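You operate a simulated robot arm through the tools that you are given. There is no shell and no other tool. Be economical: measure what you need, move in short steps, check, and stop when the job is done.

You run a simulated robot arm. Do the job below in one go: nothing can be reset, and whatever is moved stays where it is left.

TASK
Take the orange-capped bottle and leave it on top of the knit stand.

Only the result counts: the job must be done as asked and must still hold three seconds after the hand-in. Knocking over, shifting, dropping, spilling or breaking anything else fails it.

THE ROBOT
A 5-joint arm with a two-finger parallel gripper, fixed in place. Base frame: the origin is at the foot of the arm, x ahead of it, y to its left, z up; the work surface is at about z = 0. Lengths are in m, angles in degrees, forces in N, time in s.
With the tool pointing down near the work surface it reaches from about 0.26 to 0.6 m from the base axis. Its first joint turns from -66.0 to 66.0 degrees. The tool tilts only in the upright plane through the base axis and itself; it spins freely about its own axis. Payload 1.57 kg.
Tool frame: the origin (TCP) lies between the finger pads and is the grasp point; the fingertips stand 0.03 m ahead of it; z points along the fingers, y is the line along which they close. The gripper opens to 0.08 m. The fingers are 0.017 m wide and 0.012 m thick; the gripper's body (0.04 by 0.082 m) begins 0.08 m behind the TCP.
Orientation is told as [roll, pitch, yaw] about the base's x, y, z axes, in that order, counted from this pose: with the fingers straight down and closing along the base's y, the tool's x points along the base's -x, its y along +y and its z along -z.

THE INTERFACE
- The arm moves only by the tool arm_command. Its argument "targets" is a list of rows, each a list of 4 numbers: the shift along the base's x, y, z in units of 50 mm (1.0 is 50 mm), then the turn about the base's z in units of 5 degrees (1.0 is 5 degrees). In form: [[dx, dy, dz, twist], ...]. A call has 1 to 20 rows; each row shifts and turns the commanded pose from where the row before left it. "claw" is the finger opening in m, from 0 to 0.08, set as the call begins (left out, the last holds). A call with a number of a shift or a turn outside -1 to 1 is refused whole. A row lasts 0.2 s, in which the tool goes at most 0.05 m and 8.6 degrees; a call with a longer step from one row to the next is refused whole, and so is a gripper value outside its range. Where a pose cannot be reached the arm comes as near as it can. A force on the tool above 40 N (or 10 N above the force at the start of the call, whichever is more), or a blocked arm, ends the call early, and 0.2 s more pass. The fingers move at their own pace (about 0.153 m/s each) and stop on an object; they squeeze with about 26 N. The grip force told is the motor's: it shows also when the fingers shut on nothing. Time passes only in rows, and 0.2 s behind the last, so rows that do not move let the fingers close. It gives the time, the measured TCP pose, the force on the tool (base axes), the opening and the grip force at its end, in the units of the frame above (readings bear some noise).
- Cameras (640 x 400 px; columns grow to the right, rows downward): "scene" is fixed at [0.0584, 0.4177, 0.5258]; the picture's right is [-0.49, -0.87, 0.00], its down [-0.42, 0.24, -0.87] and it looks along [0.76, -0.43, -0.49] (base axes); focal length 214 px, centre (320, 200). "wrist" rides on the gripper at [0.072, -0.007, -0.122] in the tool frame; the picture's right is [0.09, 1.00, 0.00], its down [-0.84, 0.08, -0.54] and it looks along [-0.54, 0.05, 0.84] (tool axes); focal length 238 px, centre (320, 200). There is no depth. A picture from a camera that has moved, and an enlarged one, comes with that camera's place and axes in the base frame and with its lens. The place of the scene camera against the robot may be out by one fixed shift of up to 0.012 m in any direction.
- get_image(camera): a new picture of that camera. The clock stands still meanwhile.
- inspect(camera, box): a new picture of the part [left, top, right, bottom] of that camera's present view, enlarged. The clock stands still meanwhile.
- finish_job(): hands the job in; it is judged then, once.

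Work in short steps. Places have to be worked out from the pictures, the camera data and where the tool is seen: move nearer, look again, correct. Check each grasp and each placing, and mend what went wrong. You have 90 turns and 42 pictures in all, those below and enlarged ones among them. Open the gripper and draw the arm clear of the work before you hand the job in, unless the task says otherwise; then end with one line.

The tools are called after "Call:" as a command line: name --pt "numbers of a row" for each row, then --argument value for the rest, lists and objects as JSON in quotes. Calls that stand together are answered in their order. arm_command: Moves the arm, as the interface text tells. Its arguments: {"type":"object","properties":{"targets":{"type":"array","items":{"type":"array","items":{"type":"number"}}},"claw":{"type":"number"}},"required":["targets"]} The other tools are called the same way: get_image (camera) takes a picture; inspect (camera, box) takes an enlarged picture of a part of a camera's view; finish_job () hands the job in.

At the start:

```text
t: 0.0
position: [0.2714, 0.1628, 0.4581]
orientation: [0.1, 0.0, 0.1]
contact_force: [0.6, 0.5, -0.2]
finger_gap: 0.0802
finger_force: 0.1
```

scene: 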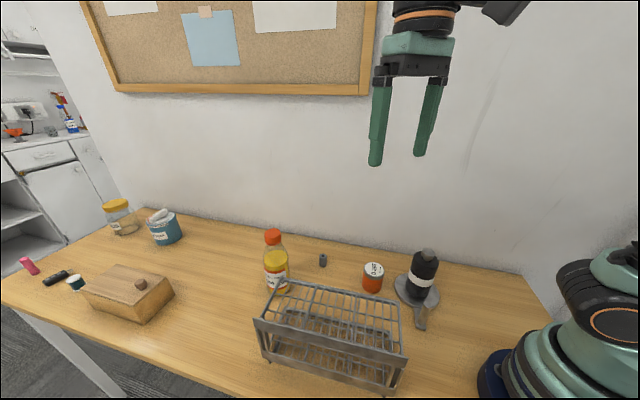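
wrist: 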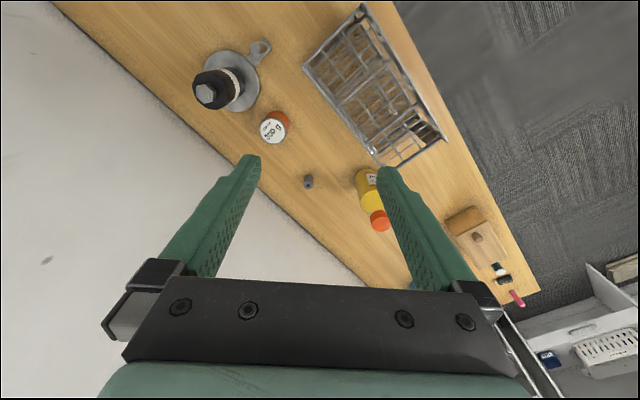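

I see an orange-capped bottle beside a wire rack; I need to identify the "knit stand". I'll enlarge the scene.

Call:
inspect --camera "scene" --box '[230, 210, 450, 398]'

Call:
inspect --camera "scene" --box '[10, 180, 210, 330]'

```text
2.13 times, centred on (340, 304) of scene
camera zoom: at [0.0584, 0.4177, 0.5258], right [-0.49, -0.87, 0.0], down [-0.42, 0.24, -0.87], along [0.76, -0.43, -0.49], focal length 456 px, centre (277, -21)
```

zoom: 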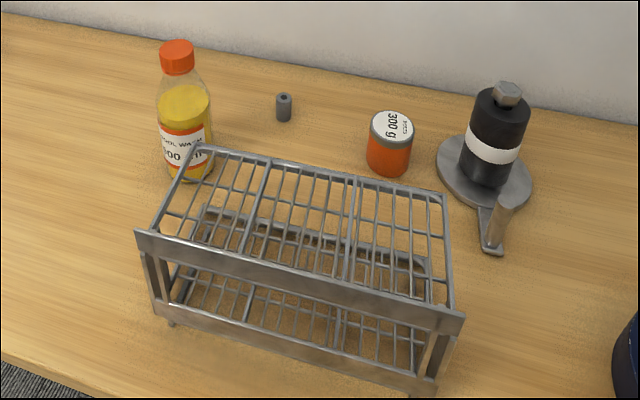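

```text
2.67 times, centred on (110, 255) of scene
camera zoom: at [0.0584, 0.4177, 0.5258], right [-0.49, -0.87, 0.0], down [-0.42, 0.24, -0.87], along [0.76, -0.43, -0.49], focal length 572 px, centre (880, 53)
```

zoom: 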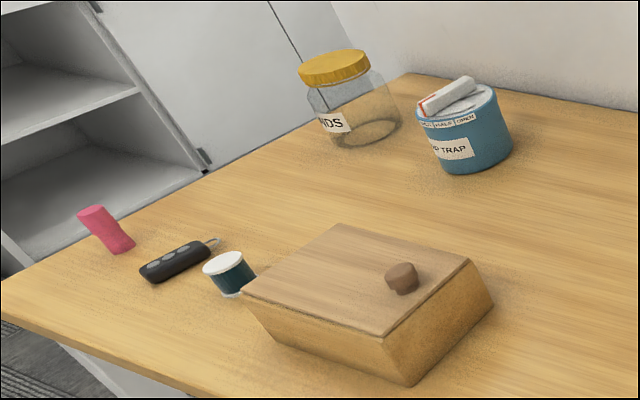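

"Knit stand" must be the wire-mesh rack, the only stand. From both views I put the bottle at about (0.478, 0.308), with its cap top at z≈0.20. The rack top is at z≈0.12, centred near (0.278, 0.266). I'll move above the bottle and look again.

Call:
arm_command --pt "0.59 0.414 -0.366 0" --pt "0.59 0.414 -0.366 0" --pt "0.59 0.414 -0.366 0" --pt "0.59 0.414 -0.366 0" --pt "0.59 0.414 -0.366 0" --pt "0.59 0.414 -0.366 0" --pt "0.59 0.414 -0.366 0" --pt "0 0 0 0" --claw 0.08

Call:
get_image --camera "wrist"

Call:
get_image --camera "scene"

```text
t: 1.8
position: [0.4608, 0.2992, 0.3193]
orientation: [0.0, 0.0, 0.0]
contact_force: [-0.5, 0.2, 0.6]
finger_gap: 0.0798
finger_force: 0.1
out of reach, approached as far as the arm can: row 7
```

```text
37 pictures are left
camera wrist: at [0.3894, 0.2913, 0.4415], right [-0.09, 1.0, 0.0], down [0.84, 0.08, 0.54], along [0.54, 0.05, -0.84], focal length 238 px, centre (320, 200)
```

wrist: 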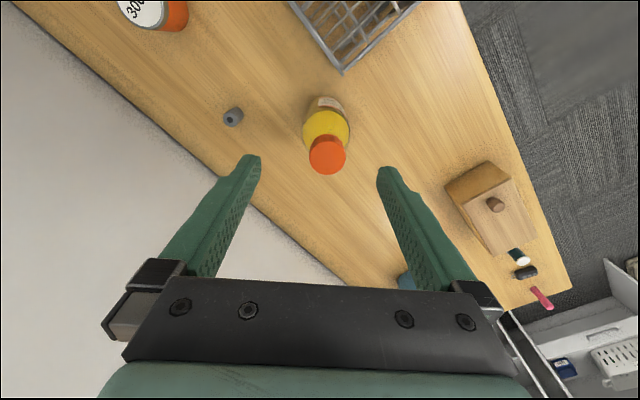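

```text
36 pictures are left
```

scene: 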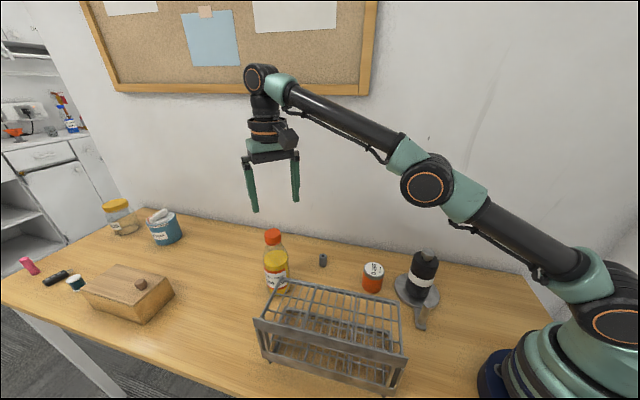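

The second view gives the cap at about (0.490, 0.3095), top z≈0.195. Reach is limited up here, so I'll go down to z≈0.25, with the tips still above the cap, and then read the pose.

Call:
arm_command --pt "0 0 -0.7 0" --pt "0 0 -0.7 0" --pt "0.24 0.04 0 0" --pt "0 0 0 0"

Call:
get_image --camera "wrist"

```text
t: 2.8
position: [0.4727, 0.2988, 0.2493]
orientation: [0.0, -0.1, 0.0]
contact_force: [0.1, 0.5, -0.7]
finger_gap: 0.0799
finger_force: 0.0
```

```text
35 pictures are left
camera wrist: at [0.4012, 0.2916, 0.3715], right [-0.09, 1.0, 0.0], down [0.84, 0.08, 0.54], along [0.54, 0.05, -0.84], focal length 238 px, centre (320, 200)
```

wrist: 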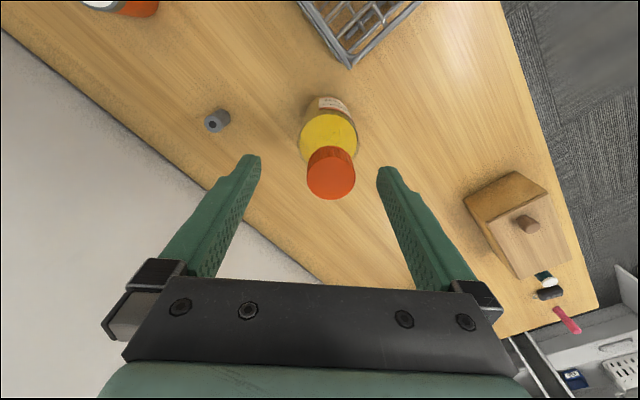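

The readings agree. I'll take an enlarged wrist view for a finer cap and base measurement.

Call:
inspect --camera "wrist" --box '[240, 60, 432, 210]'

Call:
inspect --camera "scene" --box '[220, 160, 348, 300]'

```text
2.67 times, centred on (336, 135) of wrist
camera zoom: at [0.4012, 0.2916, 0.3715], right [-0.09, 1.0, 0.0], down [0.84, 0.08, 0.54], along [0.54, 0.05, -0.84], focal length 636 px, centre (277, 373)
```

zoom: 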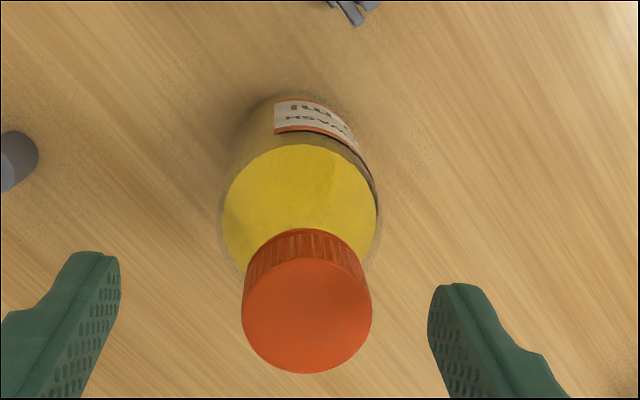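

```text
2.86 times, centred on (284, 230) of scene
camera zoom: at [0.0584, 0.4177, 0.5258], right [-0.49, -0.87, 0.0], down [-0.42, 0.24, -0.87], along [0.76, -0.43, -0.49], focal length 613 px, centre (423, 114)
```

zoom: 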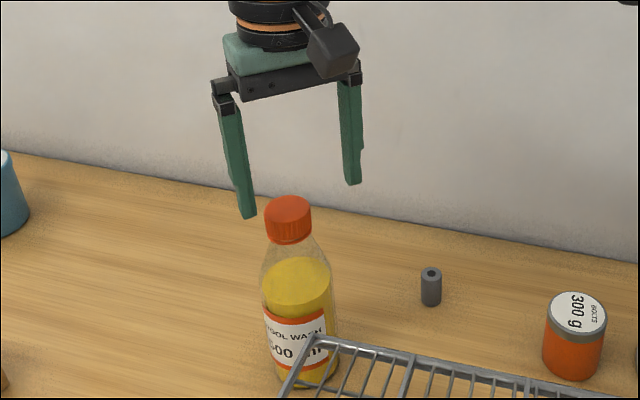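

Using the visible fingertips to correct the scene camera, the cap's top centre is at (0.492, 0.309, 0.195) and it is about 40 mm wide. I'll centre over it and lower until the tips are level with the cap's lower rim, without closing yet.

Call:
arm_command --pt "0 0 -0.2 0" --pt "0.39 0.21 0 0" --pt "0 0 -0.5 0" --pt "0 0 -0.44 0" --pt "0 0 0 0"

Call:
inspect --camera "scene" --box '[220, 160, 348, 300]'

Call:
get_image --camera "wrist"

```text
t: 4.0
position: [0.4917, 0.3085, 0.1929]
orientation: [-0.1, 0.1, 0.0]
contact_force: [0.3, 0.0, 0.1]
finger_gap: 0.0801
finger_force: 0.1
```

```text
2.86 times, centred on (284, 230) of scene
camera zoom: at [0.0584, 0.4177, 0.5258], right [-0.49, -0.87, 0.0], down [-0.42, 0.24, -0.87], along [0.76, -0.43, -0.49], focal length 613 px, centre (423, 114)
```

zoom: 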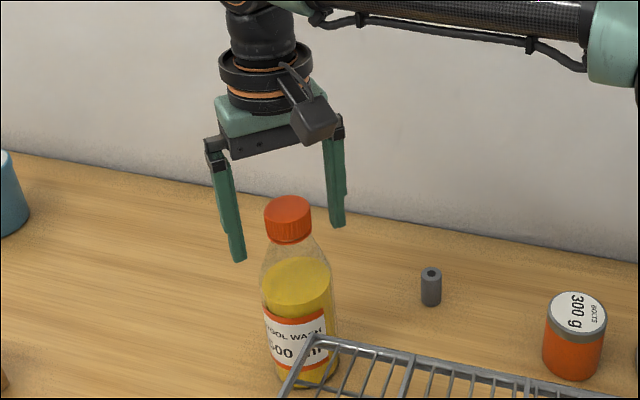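

```text
31 pictures are left
camera wrist: at [0.4204, 0.3022, 0.3147], right [-0.09, 1.0, 0.0], down [0.84, 0.08, 0.54], along [0.54, 0.05, -0.84], focal length 238 px, centre (320, 200)
```

wrist: 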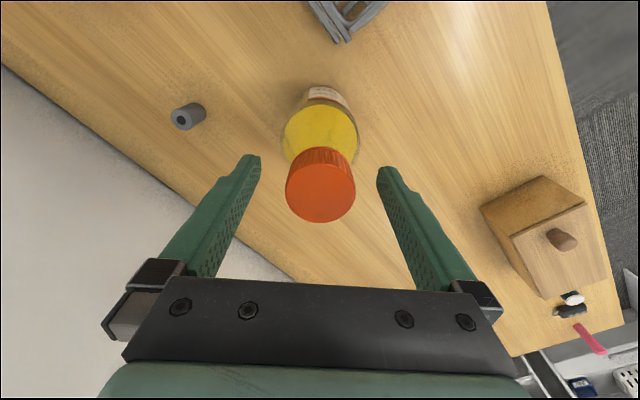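

The wrist view puts the cap's top centre at (0.4917, 0.3088), right at the TCP. I'll close the gripper.

Call:
arm_command --pt "0 0 0 0" --pt "0 0 0 0" --pt "0 0 0 0" --claw 0.0

Call:
get_image --camera "wrist"

```text
t: 4.8
position: [0.4924, 0.31, 0.1936]
orientation: [0.0, 0.1, 0.0]
contact_force: [-0.3, 0.1, 0.0]
finger_gap: 0.0406
finger_force: 25.8
```

```text
30 pictures are left
camera wrist: at [0.4204, 0.3023, 0.3149], right [-0.09, 1.0, 0.0], down [0.84, 0.08, 0.54], along [0.54, 0.05, -0.84], focal length 238 px, centre (320, 200)
```

wrist: 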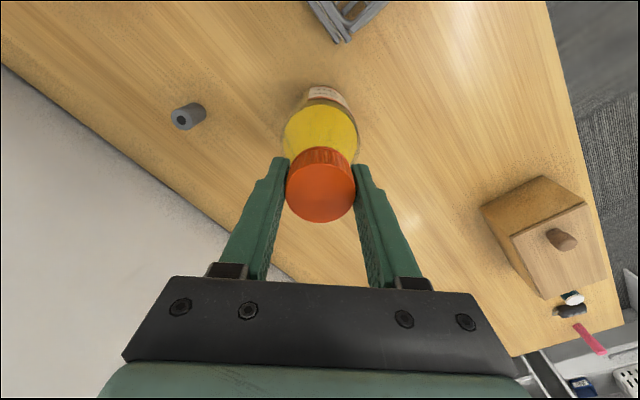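

The grip is firm on the cap, with a 40.6 mm gap. I'll lift 3 cm slowly and check.

Call:
arm_command --pt "0 0 0.15 0" --pt "0 0 0.2 0" --pt "0 0 0.25 0" --pt "0 0 0 0"

Call:
get_image --camera "scene"

```text
t: 5.8
position: [0.4913, 0.3088, 0.2234]
orientation: [0.0, 0.0, 0.1]
contact_force: [-0.3, 0.3, -4.4]
finger_gap: 0.0406
finger_force: 25.8
```

```text
29 pictures are left
```

scene: 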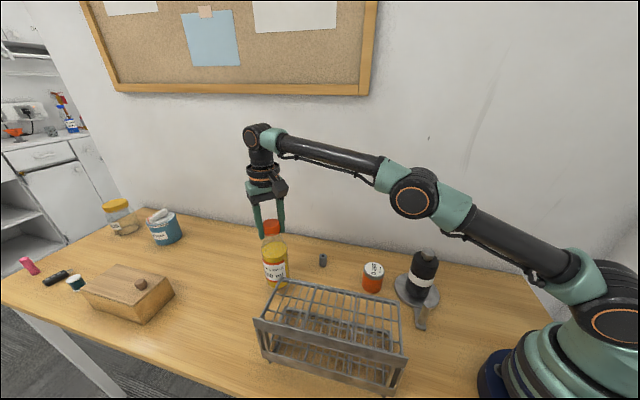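

The bottle is up (about 4.4 N) and hanging straight. I'll swing slightly inward, away from the rack edge, while rising to z≈0.37.

Call:
arm_command --pt "-0.12 -0.2 0.3 0" --pt "-0.12 -0.2 0.4 0" --pt "-0.12 -0.2 0.5 0" --pt "-0.12 -0.2 0.5 0" --pt "-0.12 -0.2 0.5 0" --pt "-0.12 -0.2 0.5 0" --pt "0 0 0.2 0" --pt "0 0 0 0"

Call:
get_image --camera "wrist"

Call:
get_image --camera "scene"

```text
t: 7.6
position: [0.4561, 0.2491, 0.3683]
orientation: [0.0, 0.1, 0.0]
contact_force: [0.1, 0.4, -4.5]
finger_gap: 0.0404
finger_force: 26.0
```

```text
28 pictures are left
camera wrist: at [0.3847, 0.2424, 0.4899], right [-0.09, 1.0, 0.0], down [0.84, 0.08, 0.54], along [0.54, 0.05, -0.84], focal length 238 px, centre (320, 200)
```

wrist: 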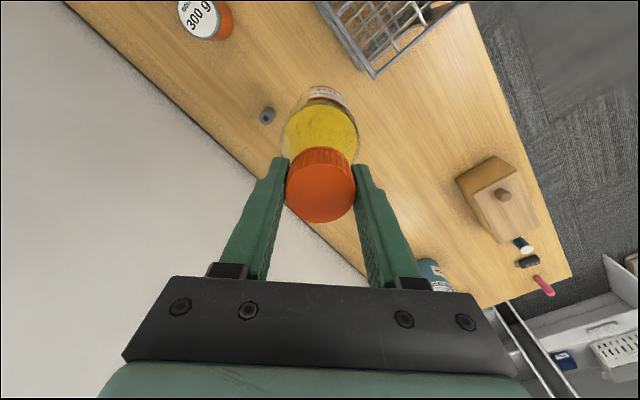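

```text
27 pictures are left
```

scene: 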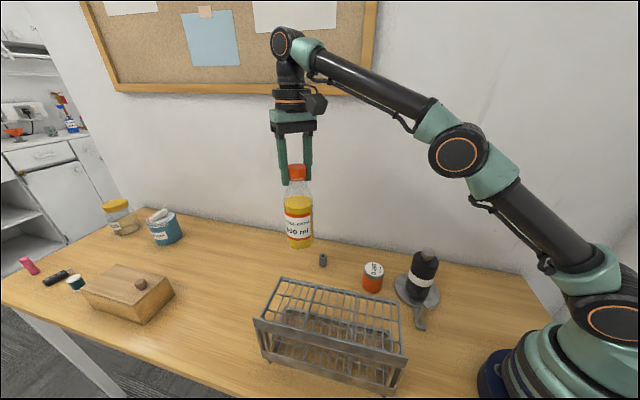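

The bottle hangs clear of everything. I'll enlarge the rack top to choose a flat spot.

Call:
inspect --camera "scene" --box '[245, 268, 415, 374]'

```text
3.76 times, centred on (330, 321) of scene
camera zoom: at [0.0584, 0.4177, 0.5258], right [-0.49, -0.87, 0.0], down [-0.42, 0.24, -0.87], along [0.76, -0.43, -0.49], focal length 807 px, centre (282, -256)
```

zoom: 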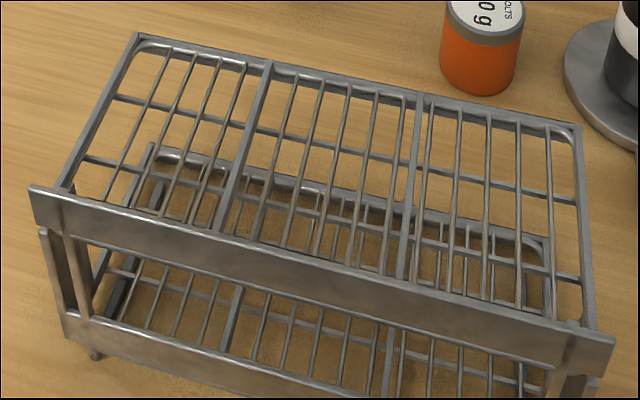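

The middle bay of the top grid is flat and wider than the bottle. Its centre is at about (0.286, 0.259), z≈0.115. I'll carry the bottle over at the present height, where its bottom is at about 0.175, and look.

Call:
arm_command --pt "-0.3 0.02 0.1 0" --pt "-0.5 0.03 0 0" --pt "-0.5 0.03 0 0" --pt "-0.5 0.03 0 0" --pt "-0.5 0.03 0 0" --pt "-0.5 0.03 0 0" --pt "-0.4 0.03 0 0" --pt "-0.2 0 0 0" --pt "0 0 0 0"

Call:
get_image --camera "wrist"

Call:
inspect --camera "scene" --box '[220, 168, 440, 398]'

```text
t: 9.6
position: [0.2859, 0.2594, 0.3723]
orientation: [0.1, 0.0, 0.0]
contact_force: [0.2, 0.4, -3.9]
finger_gap: 0.0403
finger_force: 25.2
```

```text
25 pictures are left
camera wrist: at [0.2144, 0.2532, 0.4949], right [-0.09, 1.0, 0.0], down [0.84, 0.08, 0.54], along [0.54, 0.05, -0.84], focal length 238 px, centre (320, 200)
```

wrist: 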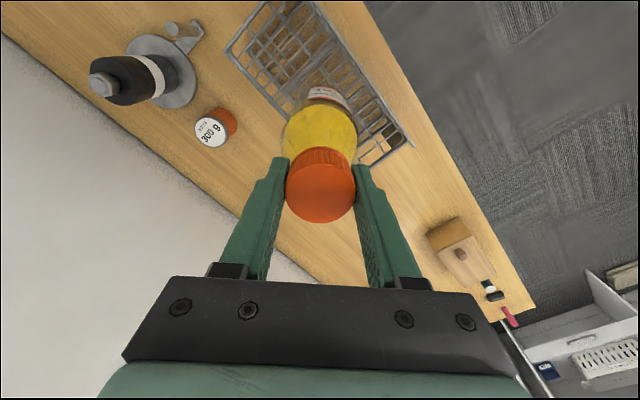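

```text
1.74 times, centred on (330, 283) of scene
camera zoom: at [0.0584, 0.4177, 0.5258], right [-0.49, -0.87, 0.0], down [-0.42, 0.24, -0.87], along [0.76, -0.43, -0.49], focal length 373 px, centre (303, 56)
```

zoom: 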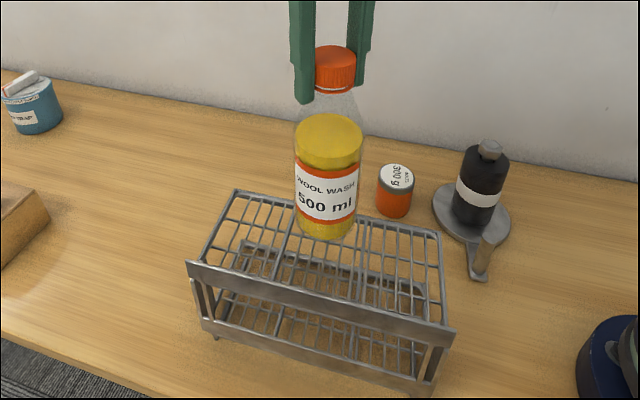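

Along its length the bottle is centred on the middle bay. Across the width I'll shift about 8 mm toward the front plate. Then I'll descend to z≈0.325 and check.

Call:
arm_command --pt "-0.12 0.11 0 0" --pt "0 0 -0.3 0" --pt "0 0 -0.4 0" --pt "0 0 -0.25 0" --pt "0 0 0 0"

Call:
inspect --camera "scene" --box '[245, 230, 415, 374]'

Call:
inspect --camera "wrist" --box '[200, 0, 440, 200]'

```text
t: 10.8
position: [0.2794, 0.264, 0.3244]
orientation: [0.1, -0.1, 0.1]
contact_force: [-0.3, 0.0, -4.9]
finger_gap: 0.0403
finger_force: 26.3
```

```text
2.78 times, centred on (330, 302) of scene
camera zoom: at [0.0584, 0.4177, 0.5258], right [-0.49, -0.87, 0.0], down [-0.42, 0.24, -0.87], along [0.76, -0.43, -0.49], focal length 596 px, centre (292, -83)
```

zoom: 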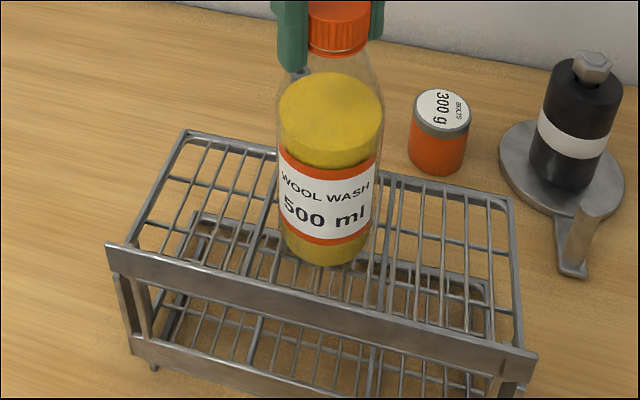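

```text
2.00 times, centred on (320, 100) of wrist
camera zoom: at [0.2088, 0.258, 0.4473], right [-0.09, 1.0, 0.0], down [0.84, 0.08, 0.54], along [0.54, 0.05, -0.84], focal length 477 px, centre (320, 400)
```

zoom: 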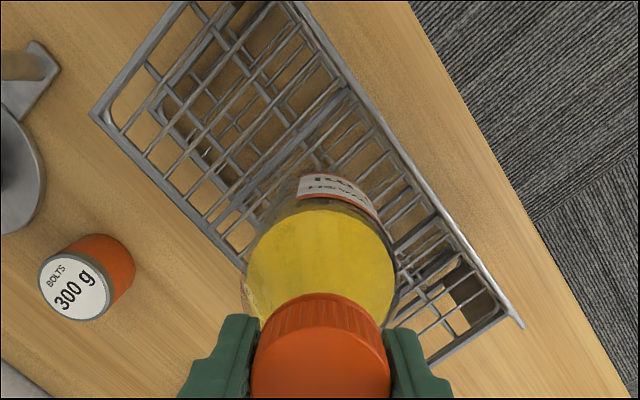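

The bottle sits above the middle bay, about 1 cm nearer the front plate than the back. I'll shift it back 6 mm and lower to just above the expected contact height.

Call:
arm_command --pt "0.09 -0.09 0 0" --pt "0 0 -0.12 0" --pt "0 0 -0.1 0" --pt "0 0 0 0"

Call:
inspect --camera "scene" --box '[245, 230, 415, 374]'

```text
t: 12.0
position: [0.2849, 0.2604, 0.3175]
orientation: [0.2, -0.4, 0.0]
contact_force: [-1.4, -2.5, 5.4]
finger_gap: 0.0405
finger_force: 26.1
stopped in row 4: the force on the tool passed its limit (the readings are from after the stop); the commanded pose is now the measured one
```

```text
2.78 times, centred on (330, 302) of scene
camera zoom: at [0.0584, 0.4177, 0.5258], right [-0.49, -0.87, 0.0], down [-0.42, 0.24, -0.87], along [0.76, -0.43, -0.49], focal length 596 px, centre (292, -83)
```

zoom: 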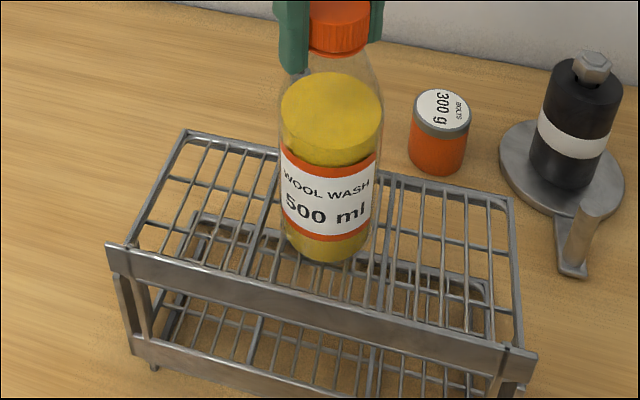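

Contact came at TCP z≈0.317, so the rack top is at about 0.122. The bottle stands well inside the grid. I'll ease up 1 mm to relax the pressing force and read it.

Call:
arm_command --pt "0 0 0.02 0" --pt "0 0 0 0"

Call:
get_image --camera "wrist"

```text
t: 12.6
position: [0.2856, 0.2618, 0.3181]
orientation: [0.3, -0.2, 0.0]
contact_force: [-0.4, -1.8, 0.1]
finger_gap: 0.0403
finger_force: 26.2
```

```text
20 pictures are left
camera wrist: at [0.2132, 0.2538, 0.4398], right [-0.09, 1.0, 0.0], down [0.83, 0.08, 0.55], along [0.54, 0.05, -0.84], focal length 238 px, centre (320, 200)
```

wrist: 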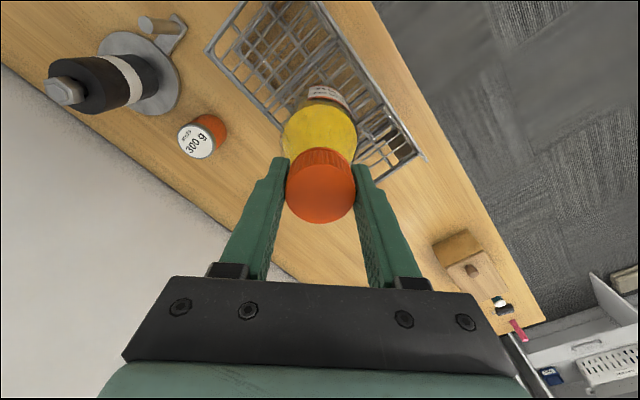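

The force is about 0, so the rack now carries the full weight. I'll open slightly first and check the bottle.

Call:
arm_command --pt "0 0 0 0" --pt "0 0 0 0" --claw 0.048

Call:
inspect --camera "scene" --box '[245, 200, 415, 374]'

```text
t: 13.2
position: [0.2862, 0.2608, 0.3195]
orientation: [0.3, -0.4, 0.0]
contact_force: [0.0, -0.4, 0.2]
finger_gap: 0.0477
finger_force: 0.1
```

```text
2.30 times, centred on (330, 287) of scene
camera zoom: at [0.0584, 0.4177, 0.5258], right [-0.49, -0.87, 0.0], down [-0.42, 0.24, -0.87], along [0.76, -0.43, -0.49], focal length 493 px, centre (297, -0)
```

zoom: 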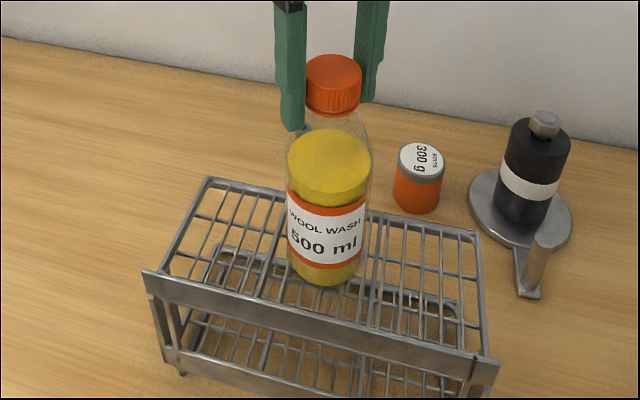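

The bottle stands upright and free. I'll open fully and rise straight up.

Call:
arm_command --pt "0 0 0 0" --pt "0 0 0.3 0" --pt "0 0 0.6 0" --pt "0 0 0.8 0" --pt "0 0 0.8 0" --pt "0 0 0 0" --claw 0.08

Call:
get_image --camera "scene"

```text
t: 14.6
position: [0.2872, 0.2597, 0.4433]
orientation: [0.3, -0.3, 0.0]
contact_force: [-0.3, -0.1, 0.4]
finger_gap: 0.0801
finger_force: 0.1
```

```text
18 pictures are left
```

scene: 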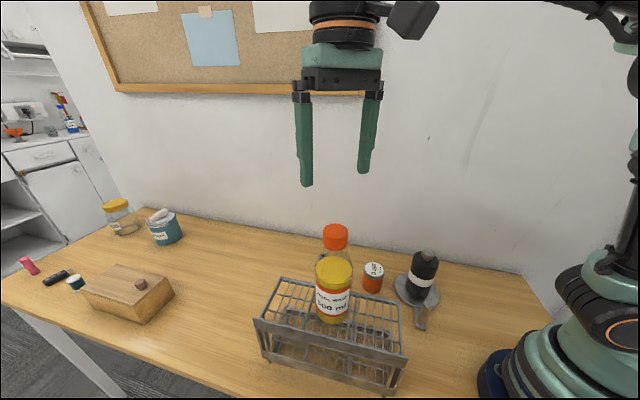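

The bottle stands on the rack, the arm is clear, and nothing else has moved. I'll wait about a second and check that it stays put.

Call:
arm_command --pt "0 -0.5 0 0" --pt "0 -0.5 0 0" --pt "0 -0.5 0 0" --pt "0 0 0 0" --pt "0 0 0 0" --pt "0 0 0 0"

Call:
inspect --camera "scene" --box '[245, 200, 415, 374]'

```text
t: 16.0
position: [0.2851, 0.1867, 0.4428]
orientation: [0.2, -0.5, 0.0]
contact_force: [0.1, 0.4, 0.4]
finger_gap: 0.0796
finger_force: 0.1
```

```text
2.30 times, centred on (330, 287) of scene
camera zoom: at [0.0584, 0.4177, 0.5258], right [-0.49, -0.87, 0.0], down [-0.42, 0.24, -0.87], along [0.76, -0.43, -0.49], focal length 493 px, centre (297, -0)
```

zoom: 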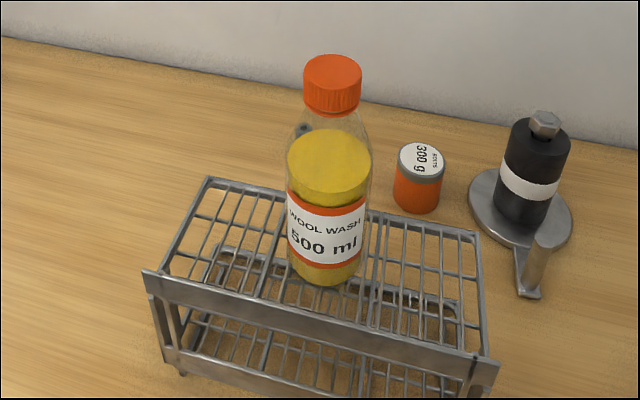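

The bottle has not moved and stands steady, so I'll hand the job in.

Call:
finish_job

```text
The job is handed in.
```

The orange-capped bottle is standing upright on top of the wire-mesh rack, which I took to be the "knit stand" because it was the only stand in view; the gripper is open and the arm is clear.
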